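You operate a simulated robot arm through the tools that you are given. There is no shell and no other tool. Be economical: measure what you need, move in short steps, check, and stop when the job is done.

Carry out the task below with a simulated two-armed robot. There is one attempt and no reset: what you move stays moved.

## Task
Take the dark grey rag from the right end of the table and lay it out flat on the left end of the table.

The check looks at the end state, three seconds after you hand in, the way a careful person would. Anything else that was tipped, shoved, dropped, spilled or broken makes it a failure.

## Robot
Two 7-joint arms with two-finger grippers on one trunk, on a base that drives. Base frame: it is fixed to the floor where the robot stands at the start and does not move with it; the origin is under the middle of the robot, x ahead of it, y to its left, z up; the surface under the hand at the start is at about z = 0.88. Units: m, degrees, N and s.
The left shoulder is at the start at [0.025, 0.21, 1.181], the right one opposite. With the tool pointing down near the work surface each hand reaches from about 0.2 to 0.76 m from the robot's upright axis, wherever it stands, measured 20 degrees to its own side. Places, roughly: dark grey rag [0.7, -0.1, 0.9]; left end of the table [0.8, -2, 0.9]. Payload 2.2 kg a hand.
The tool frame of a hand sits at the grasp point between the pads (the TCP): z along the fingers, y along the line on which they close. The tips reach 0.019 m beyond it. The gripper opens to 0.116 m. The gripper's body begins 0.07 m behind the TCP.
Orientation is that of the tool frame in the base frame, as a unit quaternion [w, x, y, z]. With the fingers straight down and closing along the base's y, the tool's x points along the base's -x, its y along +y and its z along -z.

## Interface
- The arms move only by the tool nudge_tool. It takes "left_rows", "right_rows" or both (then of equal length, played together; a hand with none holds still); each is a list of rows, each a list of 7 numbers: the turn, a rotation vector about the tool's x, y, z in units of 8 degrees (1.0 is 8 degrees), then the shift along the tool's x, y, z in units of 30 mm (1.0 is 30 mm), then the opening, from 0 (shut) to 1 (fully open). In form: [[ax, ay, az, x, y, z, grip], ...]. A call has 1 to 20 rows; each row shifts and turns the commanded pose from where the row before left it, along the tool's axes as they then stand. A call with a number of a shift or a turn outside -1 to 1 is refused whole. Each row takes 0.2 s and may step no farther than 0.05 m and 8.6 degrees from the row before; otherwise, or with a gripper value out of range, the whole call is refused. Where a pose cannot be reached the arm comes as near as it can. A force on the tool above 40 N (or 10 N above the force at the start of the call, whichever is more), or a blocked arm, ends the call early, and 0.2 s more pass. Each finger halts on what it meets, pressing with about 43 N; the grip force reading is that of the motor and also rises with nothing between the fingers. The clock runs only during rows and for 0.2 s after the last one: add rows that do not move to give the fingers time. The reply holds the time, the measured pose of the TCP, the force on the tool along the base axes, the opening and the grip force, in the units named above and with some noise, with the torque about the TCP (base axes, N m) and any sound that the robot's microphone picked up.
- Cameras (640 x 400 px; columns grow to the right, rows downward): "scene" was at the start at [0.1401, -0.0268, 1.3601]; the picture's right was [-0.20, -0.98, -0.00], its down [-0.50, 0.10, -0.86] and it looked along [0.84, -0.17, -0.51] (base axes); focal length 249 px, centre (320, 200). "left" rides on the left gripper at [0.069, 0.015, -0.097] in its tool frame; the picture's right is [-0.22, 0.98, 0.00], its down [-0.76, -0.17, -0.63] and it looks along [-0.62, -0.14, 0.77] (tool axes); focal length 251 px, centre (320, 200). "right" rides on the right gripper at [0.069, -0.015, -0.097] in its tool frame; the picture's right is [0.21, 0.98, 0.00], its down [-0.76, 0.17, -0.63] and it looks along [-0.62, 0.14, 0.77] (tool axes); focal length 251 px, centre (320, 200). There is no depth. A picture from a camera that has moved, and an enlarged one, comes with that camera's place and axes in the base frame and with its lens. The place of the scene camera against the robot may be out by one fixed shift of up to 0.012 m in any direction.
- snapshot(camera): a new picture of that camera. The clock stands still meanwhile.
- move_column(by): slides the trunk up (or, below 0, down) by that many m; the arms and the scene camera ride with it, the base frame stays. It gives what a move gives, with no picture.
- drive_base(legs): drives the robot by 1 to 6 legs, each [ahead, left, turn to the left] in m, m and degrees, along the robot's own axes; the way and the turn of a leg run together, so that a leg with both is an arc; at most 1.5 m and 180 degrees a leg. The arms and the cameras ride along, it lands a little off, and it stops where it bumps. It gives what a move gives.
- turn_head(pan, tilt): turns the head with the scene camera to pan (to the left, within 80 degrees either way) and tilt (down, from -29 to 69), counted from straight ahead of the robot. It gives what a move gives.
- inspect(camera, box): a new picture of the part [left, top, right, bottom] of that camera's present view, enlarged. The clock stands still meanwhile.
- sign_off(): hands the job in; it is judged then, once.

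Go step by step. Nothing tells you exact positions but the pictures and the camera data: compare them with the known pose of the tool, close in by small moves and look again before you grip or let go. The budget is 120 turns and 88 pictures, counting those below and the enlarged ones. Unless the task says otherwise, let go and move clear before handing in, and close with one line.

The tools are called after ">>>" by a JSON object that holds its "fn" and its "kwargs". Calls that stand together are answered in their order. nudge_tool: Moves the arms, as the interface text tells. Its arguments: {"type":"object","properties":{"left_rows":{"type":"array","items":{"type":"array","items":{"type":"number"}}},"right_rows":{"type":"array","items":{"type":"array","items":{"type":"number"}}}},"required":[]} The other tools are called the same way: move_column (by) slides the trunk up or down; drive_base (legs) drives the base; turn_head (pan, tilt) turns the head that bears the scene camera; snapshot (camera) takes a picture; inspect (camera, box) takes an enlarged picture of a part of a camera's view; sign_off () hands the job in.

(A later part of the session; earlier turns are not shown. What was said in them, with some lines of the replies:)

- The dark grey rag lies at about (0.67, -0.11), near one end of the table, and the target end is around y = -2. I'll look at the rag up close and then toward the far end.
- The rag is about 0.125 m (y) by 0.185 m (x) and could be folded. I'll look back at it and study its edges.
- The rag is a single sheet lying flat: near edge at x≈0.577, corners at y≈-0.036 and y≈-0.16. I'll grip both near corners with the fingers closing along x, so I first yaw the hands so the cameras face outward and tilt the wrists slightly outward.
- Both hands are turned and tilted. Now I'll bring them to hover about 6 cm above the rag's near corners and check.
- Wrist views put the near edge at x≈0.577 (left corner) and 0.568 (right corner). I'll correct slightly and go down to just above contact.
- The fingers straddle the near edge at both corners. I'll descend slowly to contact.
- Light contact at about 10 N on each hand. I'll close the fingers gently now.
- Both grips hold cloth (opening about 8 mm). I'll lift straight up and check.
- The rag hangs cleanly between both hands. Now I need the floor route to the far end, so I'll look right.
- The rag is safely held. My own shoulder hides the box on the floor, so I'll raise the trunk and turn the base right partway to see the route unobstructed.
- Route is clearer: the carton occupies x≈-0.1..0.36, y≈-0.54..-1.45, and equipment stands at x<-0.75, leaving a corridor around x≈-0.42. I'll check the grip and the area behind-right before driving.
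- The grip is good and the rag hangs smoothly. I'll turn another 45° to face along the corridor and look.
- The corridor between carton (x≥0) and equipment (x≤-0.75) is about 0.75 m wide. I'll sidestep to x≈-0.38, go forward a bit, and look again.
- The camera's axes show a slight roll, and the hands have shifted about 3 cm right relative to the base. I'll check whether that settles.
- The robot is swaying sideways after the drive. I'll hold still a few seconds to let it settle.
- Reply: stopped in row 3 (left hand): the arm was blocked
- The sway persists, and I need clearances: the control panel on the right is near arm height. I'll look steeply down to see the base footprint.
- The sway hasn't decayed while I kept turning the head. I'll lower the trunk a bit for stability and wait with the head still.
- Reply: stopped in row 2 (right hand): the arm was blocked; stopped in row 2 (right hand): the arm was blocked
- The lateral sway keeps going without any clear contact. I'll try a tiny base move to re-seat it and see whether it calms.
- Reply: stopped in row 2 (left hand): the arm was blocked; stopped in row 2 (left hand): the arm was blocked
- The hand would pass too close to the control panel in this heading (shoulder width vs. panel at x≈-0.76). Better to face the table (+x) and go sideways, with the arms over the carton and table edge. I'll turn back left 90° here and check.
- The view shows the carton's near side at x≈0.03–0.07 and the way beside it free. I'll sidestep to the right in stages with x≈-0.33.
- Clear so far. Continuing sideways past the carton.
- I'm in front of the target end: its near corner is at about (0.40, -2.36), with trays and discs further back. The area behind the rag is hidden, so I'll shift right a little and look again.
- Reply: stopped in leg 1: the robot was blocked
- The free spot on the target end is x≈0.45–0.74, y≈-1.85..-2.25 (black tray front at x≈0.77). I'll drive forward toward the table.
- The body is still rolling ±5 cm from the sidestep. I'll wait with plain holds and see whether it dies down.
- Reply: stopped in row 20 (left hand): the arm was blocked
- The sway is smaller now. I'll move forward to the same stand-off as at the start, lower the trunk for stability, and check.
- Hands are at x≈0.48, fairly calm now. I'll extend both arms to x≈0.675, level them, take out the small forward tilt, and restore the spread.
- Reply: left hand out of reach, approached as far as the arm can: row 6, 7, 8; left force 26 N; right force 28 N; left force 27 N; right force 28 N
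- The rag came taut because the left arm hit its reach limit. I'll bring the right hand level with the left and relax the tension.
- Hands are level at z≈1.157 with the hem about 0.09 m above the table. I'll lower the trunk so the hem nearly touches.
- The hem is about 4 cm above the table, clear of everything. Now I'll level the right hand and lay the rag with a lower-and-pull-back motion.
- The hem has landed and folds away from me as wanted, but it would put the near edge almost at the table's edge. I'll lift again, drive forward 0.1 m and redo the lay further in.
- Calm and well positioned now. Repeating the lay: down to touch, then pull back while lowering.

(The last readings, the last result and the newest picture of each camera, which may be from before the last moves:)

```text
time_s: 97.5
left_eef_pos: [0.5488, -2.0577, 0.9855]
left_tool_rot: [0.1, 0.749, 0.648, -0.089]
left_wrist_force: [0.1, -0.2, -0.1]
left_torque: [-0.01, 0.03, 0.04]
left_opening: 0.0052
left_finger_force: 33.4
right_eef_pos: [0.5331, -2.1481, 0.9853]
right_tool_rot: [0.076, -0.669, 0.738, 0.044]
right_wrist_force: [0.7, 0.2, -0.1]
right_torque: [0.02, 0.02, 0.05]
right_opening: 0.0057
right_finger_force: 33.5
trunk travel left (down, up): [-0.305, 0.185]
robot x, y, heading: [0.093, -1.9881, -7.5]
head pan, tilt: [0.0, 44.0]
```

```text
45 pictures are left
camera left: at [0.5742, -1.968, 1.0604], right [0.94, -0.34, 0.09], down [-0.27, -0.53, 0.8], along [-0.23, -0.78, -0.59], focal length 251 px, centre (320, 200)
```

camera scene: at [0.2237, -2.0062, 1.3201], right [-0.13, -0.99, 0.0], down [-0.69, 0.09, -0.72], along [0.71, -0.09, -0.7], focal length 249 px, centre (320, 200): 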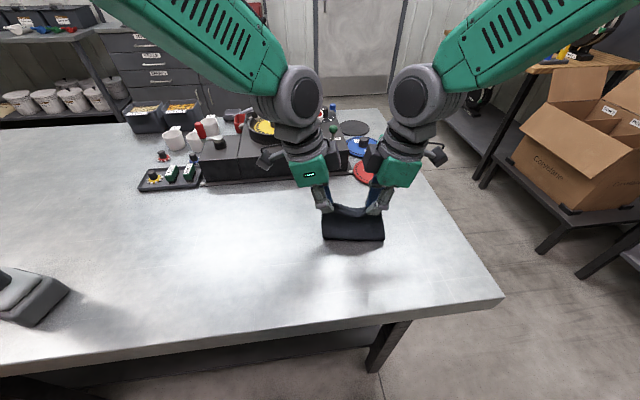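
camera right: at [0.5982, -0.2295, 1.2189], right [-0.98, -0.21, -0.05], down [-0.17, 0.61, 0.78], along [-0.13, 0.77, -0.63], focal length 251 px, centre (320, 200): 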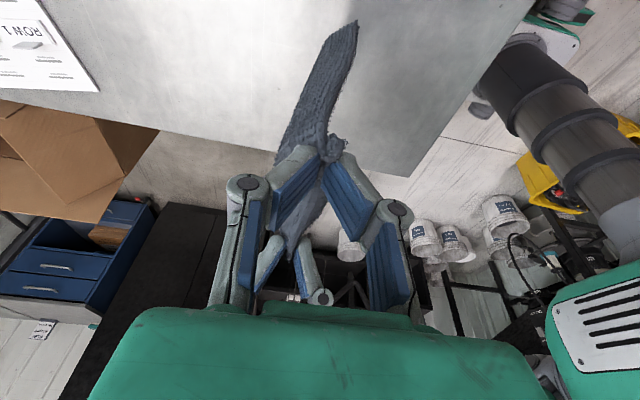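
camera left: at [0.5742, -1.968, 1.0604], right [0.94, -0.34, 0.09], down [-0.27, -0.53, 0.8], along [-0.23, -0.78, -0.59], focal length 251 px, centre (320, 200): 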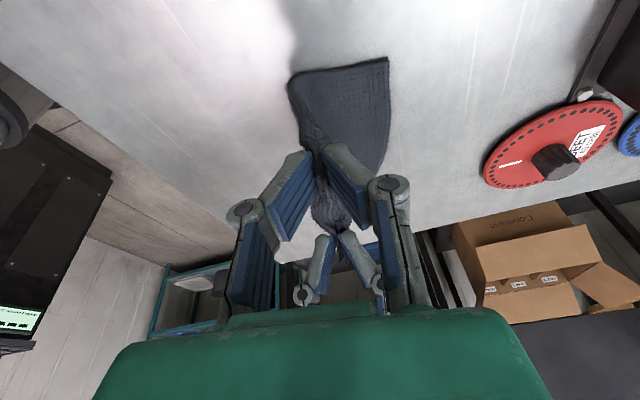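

The lay works nicely, but the sheet would end only ~3 cm from the table edge. I'll lift once more, extend the arms 4 cm further than last time and repeat.

>>> {"fn": "move_column", "kwargs": {"by": 0.125}}

>>> {"fn": "nudge_tool", "kwargs": {"left_rows": [[0, 0, 0, 0, 0.6, 0, 0], [0, 0, 0, 0, 0.8, 0, 0], [0, 0, 0, 0, 0.8, 0, 0], [0, 0, 0, 0, 0.8, 0, 0], [0, 0, 0, 0, 0.8, 0, 0], [0, 0, 0, 0, 0.7, 0, 0], [0, 0, 0, 0, 0.3, 0, 0], [0, 0, 0, 0, 0, 0, 0]], "right_rows": [[0, 0, 0, 0, -0.6, 0, 0], [0, 0, 0, 0, -0.8, 0, 0], [0, 0, 0, 0, -0.8, 0, 0], [0, 0, 0, 0, -0.8, 0, 0], [0, 0, 0, 0, -0.8, 0, 0], [0, 0, 0, 0, -0.7, 0, 0], [0, 0, 0, 0, -0.3, 0, 0], [0, 0, 0, 0, 0, 0, 0]]}}

>>> {"fn": "snapshot", "kwargs": {"camera": "scene"}}

>>> {"fn": "snapshot", "kwargs": {"camera": "left"}}

```text
time_s: 99.1
left_eef_pos: [0.5491, -2.0583, 1.1106]
left_tool_rot: [0.099, 0.75, 0.648, -0.091]
left_wrist_force: [-0.3, -0.8, -0.4]
left_torque: [0.0, 0.05, 0.02]
left_opening: 0.005
left_finger_force: 33.3
right_eef_pos: [0.5315, -2.1483, 1.1102]
right_tool_rot: [0.076, -0.669, 0.738, 0.045]
right_wrist_force: [-1.4, -0.3, 0.7]
right_torque: [0.01, 0.02, 0.05]
right_opening: 0.0056
right_finger_force: 33.9
trunk travel left (down, up): [-0.43, 0.06]
robot x, y, heading: [0.0936, -1.9872, -7.3]
head pan, tilt: [0.0, 44.0]
```

```text
time_s: 100.9
left_eef_pos: [0.6937, -2.079, 1.116]
left_tool_rot: [0.099, 0.75, 0.648, -0.09]
left_wrist_force: [0.9, 0.2, -0.2]
left_torque: [0.02, 0.01, 0.09]
left_opening: 0.0049
left_finger_force: 33.9
right_eef_pos: [0.6761, -2.1616, 1.1162]
right_tool_rot: [0.077, -0.669, 0.738, 0.046]
right_wrist_force: [0.3, -0.4, 0.5]
right_torque: [0.02, 0.01, 0.08]
right_opening: 0.0055
right_finger_force: 33.7
trunk travel left (down, up): [-0.43, 0.06]
robot x, y, heading: [0.0927, -1.9888, -7.6]
head pan, tilt: [0.0, 44.0]
```

```text
44 pictures are left
camera scene: at [0.226, -2.0067, 1.4449], right [-0.13, -0.99, 0.0], down [-0.69, 0.09, -0.72], along [0.71, -0.09, -0.7], focal length 249 px, centre (320, 200)
```

scene: 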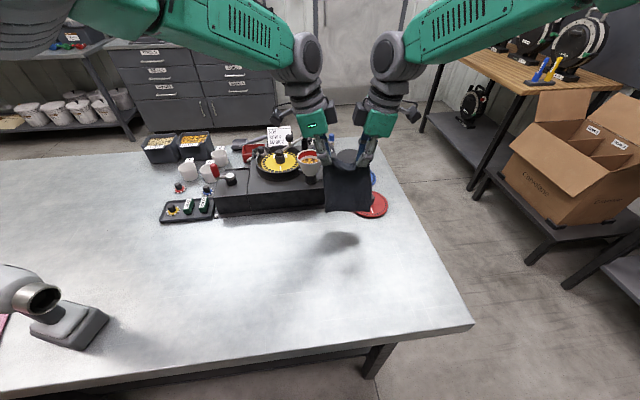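

```text
43 pictures are left
camera left: at [0.7178, -1.9885, 1.1908], right [0.94, -0.34, 0.09], down [-0.27, -0.53, 0.8], along [-0.23, -0.78, -0.59], focal length 251 px, centre (320, 200)
```

left: 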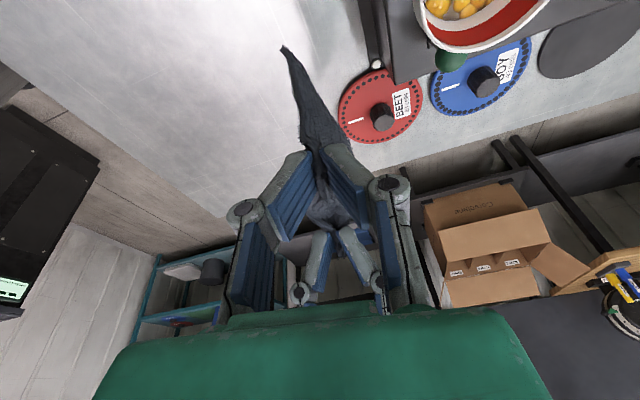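

Clear of the discs and stove. Repeating the lay from x≈0.69.

>>> {"fn": "nudge_tool", "kwargs": {"left_rows": [[0, 0, 0, 0.137, -0.1, 0.5, 0], [0, 0, 0, 0.137, -0.1, 0.5, 0], [0, 0, 0, 0.137, -0.1, 0.5, 0], [0, 0, 0, 0.076, -0.674, 0.31, 0], [0, 0, 0, 0.076, -0.674, 0.31, 0], [0, 0, 0, 0.12, -0.678, 0.471, 0], [0, 0, 0, 0.12, -0.678, 0.471, 0], [0, 0, 0, 0.143, -0.68, 0.552, 0], [0, 0, 0, 0.143, -0.68, 0.552, 0]], "right_rows": [[0, 0, 0, 0.09, 0.1, 0.51, 0], [0, 0, 0, 0.09, 0.1, 0.51, 0], [0, 0, 0, 0.09, 0.1, 0.51, 0], [0, 0, 0, 0.037, 0.678, 0.315, 0], [0, 0, 0, 0.037, 0.678, 0.315, 0], [0, 0, 0, 0.066, 0.682, 0.48, 0], [0, 0, 0, 0.066, 0.682, 0.48, 0], [0, 0, 0, 0.08, 0.684, 0.562, 0], [0, 0, 0, 0.08, 0.684, 0.562, 0]]}}

>>> {"fn": "snapshot", "kwargs": {"camera": "left"}}

```text
time_s: 102.9
left_eef_pos: [0.5653, -2.0623, 0.9826]
left_tool_rot: [0.099, 0.75, 0.648, -0.089]
left_wrist_force: [-0.3, 0.0, 0.1]
left_torque: [-0.04, 0.01, 0.05]
left_opening: 0.0051
left_finger_force: 33.8
right_eef_pos: [0.5481, -2.1469, 0.9825]
right_tool_rot: [0.075, -0.668, 0.739, 0.045]
right_wrist_force: [-0.7, 0.0, -1.0]
right_torque: [0.02, 0.01, 0.05]
right_opening: 0.0055
right_finger_force: 33.9
trunk travel left (down, up): [-0.43, 0.06]
robot x, y, heading: [0.0934, -1.9879, -7.6]
head pan, tilt: [0.0, 44.0]
```

```text
42 pictures are left
camera left: at [0.5915, -1.9725, 1.0568], right [0.94, -0.34, 0.09], down [-0.27, -0.53, 0.8], along [-0.23, -0.78, -0.59], focal length 251 px, centre (320, 200)
```

left: 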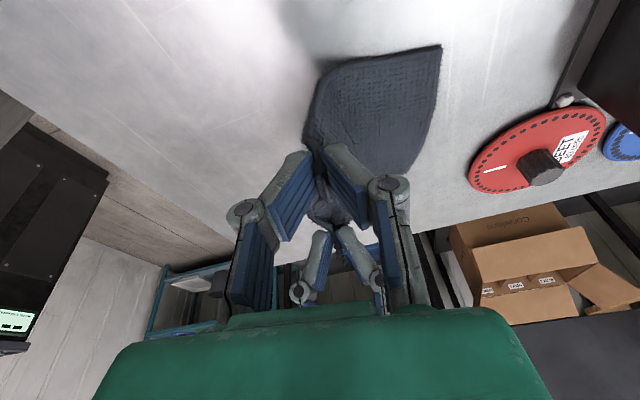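

The far half lies flat with the hem at x≈0.657. Continuing the pull-back and lowering the near edge.

>>> {"fn": "nudge_tool", "kwargs": {"left_rows": [[0, 0, 0, 0.079, -0.507, 0.313, 0], [0, 0, 0, 0.079, -0.507, 0.313, 0], [0, 0, 0, 0.099, -0.409, 0.379, 0], [0, 0, 0, 0.099, -0.409, 0.379, 0], [0, 0, 0, 0.101, -0.275, 0.381, 0], [0, 0, 0, 0.101, -0.275, 0.381, 0]], "right_rows": [[0, 0, 0, 0.042, 0.51, 0.319, 0], [0, 0, 0, 0.042, 0.51, 0.319, 0], [0, 0, 0, 0.057, 0.412, 0.386, 0], [0, 0, 0, 0.057, 0.412, 0.386, 0], [0, 0, 0, 0.061, 0.278, 0.389, 0], [0, 0, 0, 0.061, 0.278, 0.389, 0]]}}

>>> {"fn": "snapshot", "kwargs": {"camera": "left"}}

>>> {"fn": "snapshot", "kwargs": {"camera": "right"}}

```text
time_s: 104.3
left_eef_pos: [0.4978, -2.0522, 0.9127]
left_tool_rot: [0.098, 0.75, 0.647, -0.09]
left_wrist_force: [-0.7, -0.8, 0.1]
left_torque: [0.03, 0.01, 0.06]
left_opening: 0.0052
left_finger_force: 33.5
right_eef_pos: [0.4806, -2.1373, 0.9133]
right_tool_rot: [0.076, -0.669, 0.738, 0.045]
right_wrist_force: [0.2, -0.1, 0.2]
right_torque: [-0.02, 0.04, 0.02]
right_opening: 0.0055
right_finger_force: 34.3
trunk travel left (down, up): [-0.43, 0.06]
robot x, y, heading: [0.0908, -1.9867, -7.5]
head pan, tilt: [0.0, 44.0]
```

```text
41 pictures are left
camera left: at [0.5236, -1.9632, 0.9874], right [0.94, -0.34, 0.09], down [-0.27, -0.53, 0.8], along [-0.23, -0.78, -0.59], focal length 251 px, centre (320, 200)
```

left: 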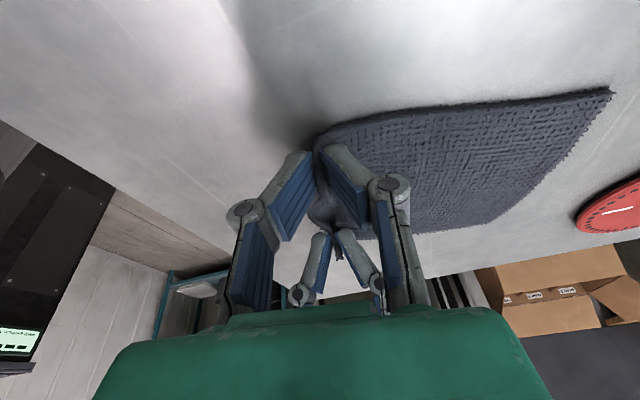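

```text
40 pictures are left
camera right: at [0.485, -2.2229, 0.9972], right [-0.99, -0.11, -0.07], down [-0.13, 0.65, 0.75], along [-0.04, 0.75, -0.66], focal length 251 px, centre (320, 200)
```

right: 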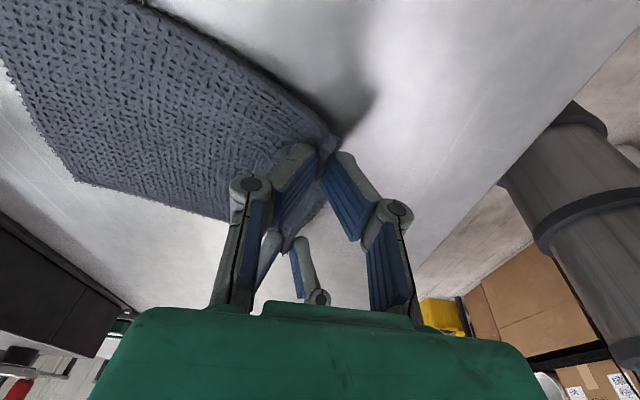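

The sheet is nearly flat. I'll ease back and down a final bit, slightly spreading the corners, then open the fingers just enough.

>>> {"fn": "nudge_tool", "kwargs": {"left_rows": [[0, 0, 0, 0.1, -0.17, 0.1, 0], [0, 0, 0, 0.1, -0.1, 0.12, 0], [0, 0, 0, 0, 0, 0, 0]], "right_rows": [[0, 0, 0, 0.1, 0.17, 0.1, 0], [0, 0, 0, 0.08, 0.1, 0.12, 0], [0, 0, 0, 0, 0, 0, 0]]}}

>>> {"fn": "nudge_tool", "kwargs": {"left_rows": [[0, 0, 0, 0, 0, 0, 0.08], [0, 0, 0, 0, 0, 0, 0.14], [0, 0, 0, 0, 0, 0, 0.2], [0, 0, 0, 0, 0, 0, 0.24], [0, 0, 0, 0, 0, 0, 0.24]], "right_rows": [[0, 0, 0, 0, 0, 0, 0.08], [0, 0, 0, 0, 0, 0, 0.14], [0, 0, 0, 0, 0, 0, 0.2], [0, 0, 0, 0, 0, 0, 0.24], [0, 0, 0, 0, 0, 0, 0.24]]}}

>>> {"fn": "snapshot", "kwargs": {"camera": "left"}}

>>> {"fn": "snapshot", "kwargs": {"camera": "right"}}

```text
time_s: 105.1
left_eef_pos: [0.4896, -2.0487, 0.904]
left_tool_rot: [0.1, 0.75, 0.648, -0.09]
left_wrist_force: [0.1, 0.1, 0.7]
left_torque: [-0.02, -0.01, 0.03]
left_opening: 0.0053
left_finger_force: 33.7
right_eef_pos: [0.4711, -2.1399, 0.9066]
right_tool_rot: [0.077, -0.669, 0.738, 0.045]
right_wrist_force: [-0.5, 1.0, 0.8]
right_torque: [0.01, -0.01, 0.09]
right_opening: 0.0058
right_finger_force: 33.8
trunk travel left (down, up): [-0.43, 0.06]
robot x, y, heading: [0.0895, -1.9867, -7.5]
head pan, tilt: [0.0, 44.0]
```

```text
time_s: 106.3
left_eef_pos: [0.4906, -2.0473, 0.9054]
left_tool_rot: [0.099, 0.75, 0.648, -0.09]
left_wrist_force: [-1.1, 0.6, 1.3]
left_torque: [-0.02, -0.01, 0.02]
left_opening: 0.0278
left_finger_force: 0.0
right_eef_pos: [0.4725, -2.1396, 0.9059]
right_tool_rot: [0.076, -0.669, 0.738, 0.046]
right_wrist_force: [0.6, 0.1, -0.6]
right_torque: [0.0, 0.02, 0.03]
right_opening: 0.0279
right_finger_force: 0.1
trunk travel left (down, up): [-0.43, 0.06]
robot x, y, heading: [0.0942, -1.9873, -7.7]
head pan, tilt: [0.0, 44.0]
```

```text
39 pictures are left
camera left: at [0.5162, -1.9581, 0.9794], right [0.94, -0.34, 0.09], down [-0.27, -0.53, 0.8], along [-0.23, -0.78, -0.59], focal length 251 px, centre (320, 200)
```

left: 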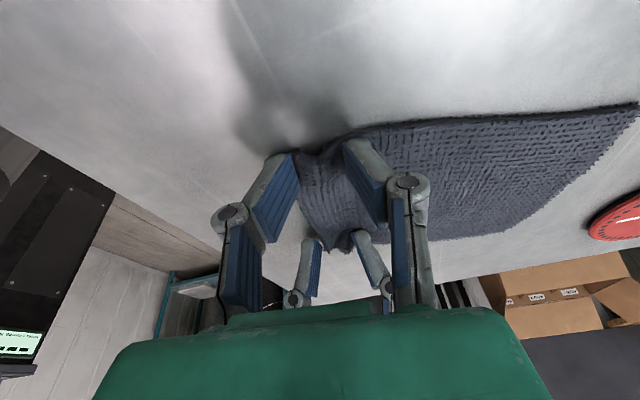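

```text
38 pictures are left
camera right: at [0.4769, -2.2258, 0.9894], right [-0.99, -0.11, -0.07], down [-0.13, 0.65, 0.75], along [-0.04, 0.75, -0.66], focal length 251 px, centre (320, 200)
```

right: 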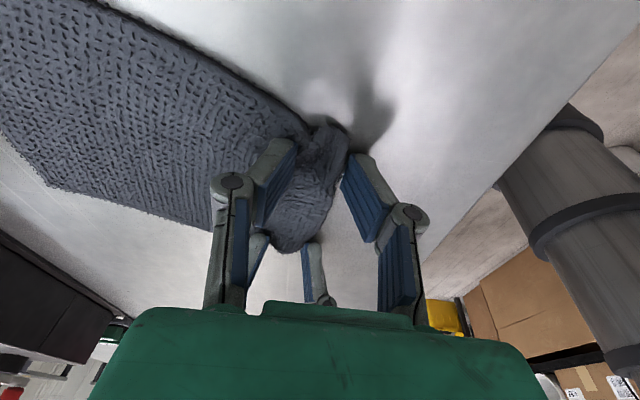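

Both corners are released. Lifting the hands straight up and checking the result.

>>> {"fn": "nudge_tool", "kwargs": {"left_rows": [[0, 0, 0, -0.13, 0, -0.48, 0.3], [0, 0, 0, -0.13, 0, -0.48, 0.3], [0, 0, 0, -0.26, 0, -0.96, 0.3], [0, 0, 0, -0.26, 0, -0.96, 0.3], [0, 0, 0, -0.26, 0, -0.96, 0.3], [0, 0, 0, -0.26, 0, -0.96, 0.3], [0, 0, 0, -0.26, 0, -0.96, 0.3]], "right_rows": [[0, 0, 0, -0.085, 0, -0.49, 0.3], [0, 0, 0, -0.085, 0, -0.49, 0.3], [0, 0, 0, -0.17, 0, -0.98, 0.3], [0, 0, 0, -0.17, 0, -0.98, 0.3], [0, 0, 0, -0.17, 0, -0.98, 0.3], [0, 0, 0, -0.17, 0, -0.98, 0.3], [0, 0, 0, -0.17, 0, -0.98, 0.3]]}}

>>> {"fn": "snapshot", "kwargs": {"camera": "scene"}}

>>> {"fn": "snapshot", "kwargs": {"camera": "left"}}

>>> {"fn": "snapshot", "kwargs": {"camera": "right"}}

```text
time_s: 107.9
left_eef_pos: [0.4832, -2.0457, 1.0836]
left_tool_rot: [0.098, 0.75, 0.648, -0.089]
left_wrist_force: [-0.6, 0.3, -0.6]
left_torque: [0.01, -0.02, 0.03]
left_opening: 0.035
left_finger_force: 0.1
right_eef_pos: [0.4639, -2.1401, 1.0852]
right_tool_rot: [0.077, -0.669, 0.738, 0.045]
right_wrist_force: [-1.0, 1.4, -0.2]
right_torque: [0.0, 0.03, -0.05]
right_opening: 0.0349
right_finger_force: 0.1
trunk travel left (down, up): [-0.43, 0.06]
robot x, y, heading: [0.094, -1.987, -7.6]
head pan, tilt: [0.0, 44.0]
```

```text
37 pictures are left
camera scene: at [0.2219, -2.0061, 1.4453], right [-0.13, -0.99, 0.0], down [-0.69, 0.09, -0.72], along [0.71, -0.09, -0.7], focal length 249 px, centre (320, 200)
```

scene: 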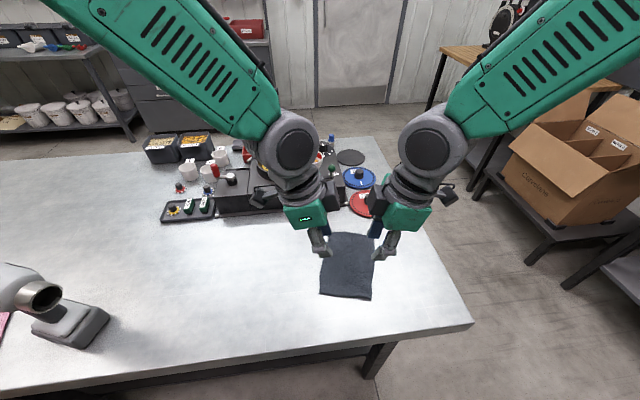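

```text
36 pictures are left
camera left: at [0.5085, -1.9553, 1.1591], right [0.94, -0.34, 0.09], down [-0.27, -0.53, 0.8], along [-0.23, -0.78, -0.59], focal length 251 px, centre (320, 200)
```

left: 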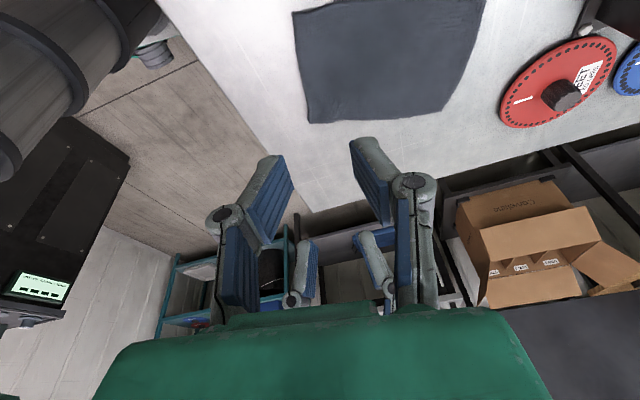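

```text
35 pictures are left
camera right: at [0.4685, -2.2255, 1.1686], right [-0.99, -0.11, -0.07], down [-0.13, 0.65, 0.75], along [-0.04, 0.75, -0.66], focal length 251 px, centre (320, 200)
```

right: 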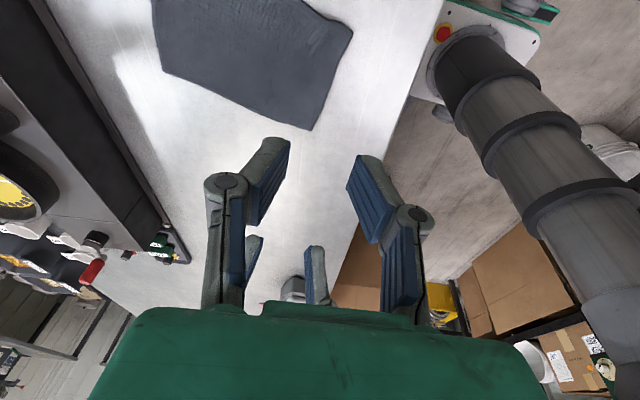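

The rag lies flat with all edges on the table. I'll back away and inspect it along with the surroundings.

>>> {"fn": "drive_base", "kwargs": {"legs": [[-0.2, 0, 0]]}}

>>> {"fn": "snapshot", "kwargs": {"camera": "scene"}}

>>> {"fn": "inspect", "kwargs": {"camera": "scene", "box": [260, 150, 420, 250]}}

```text
time_s: 109.5
left_eef_pos: [0.2869, -2.0172, 1.0836]
left_tool_rot: [0.099, 0.75, 0.648, -0.09]
left_wrist_force: [0.2, 0.1, 1.0]
left_torque: [0.01, 0.0, 0.0]
left_opening: 0.0347
left_finger_force: 0.0
right_eef_pos: [0.2682, -2.1135, 1.0833]
right_tool_rot: [0.075, -0.669, 0.738, 0.046]
right_wrist_force: [-0.4, -0.4, 0.5]
right_torque: [-0.02, -0.02, 0.02]
right_opening: 0.035
right_finger_force: 0.1
trunk travel left (down, up): [-0.43, 0.06]
robot x, y, heading: [-0.1062, -1.9563, -7.5]
head pan, tilt: [0.0, 44.0]
```

```text
34 pictures are left
camera scene: at [0.0286, -1.9804, 1.4447], right [-0.13, -0.99, 0.0], down [-0.69, 0.09, -0.71], along [0.71, -0.09, -0.7], focal length 249 px, centre (320, 200)
```

scene: 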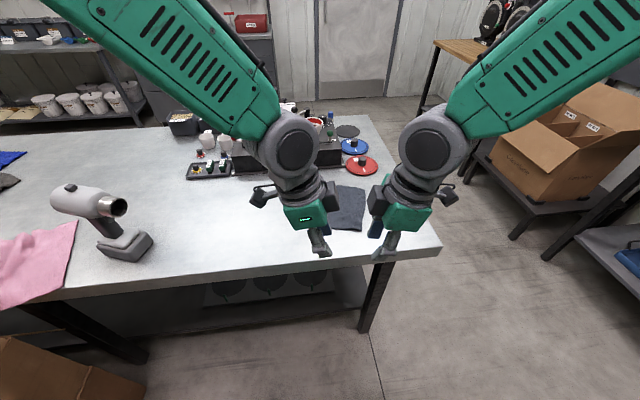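

```text
4.00 times, centred on (340, 200) of scene
camera zoom: at [0.0286, -1.9804, 1.4447], right [-0.13, -0.99, 0.0], down [-0.69, 0.09, -0.71], along [0.71, -0.09, -0.7], focal length 997 px, centre (240, 200)
```

zoom: 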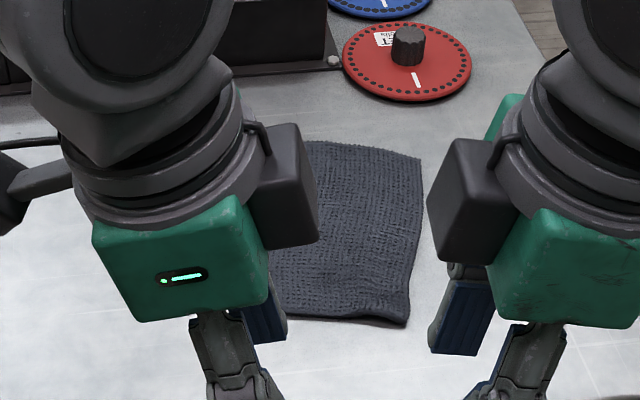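

The dark grey rag is laid out flat on the left end of the table, at about (0.57, -2.1). Both hands are off it and clear, and I saw nothing else on the table or floor moved.

>>> {"fn": "sign_off", "kwargs": {}}

```text
The job is handed in.
```

The dark grey rag now lies flat on the left end of the table. Both hands have let go and moved clear, and the job is handed in.
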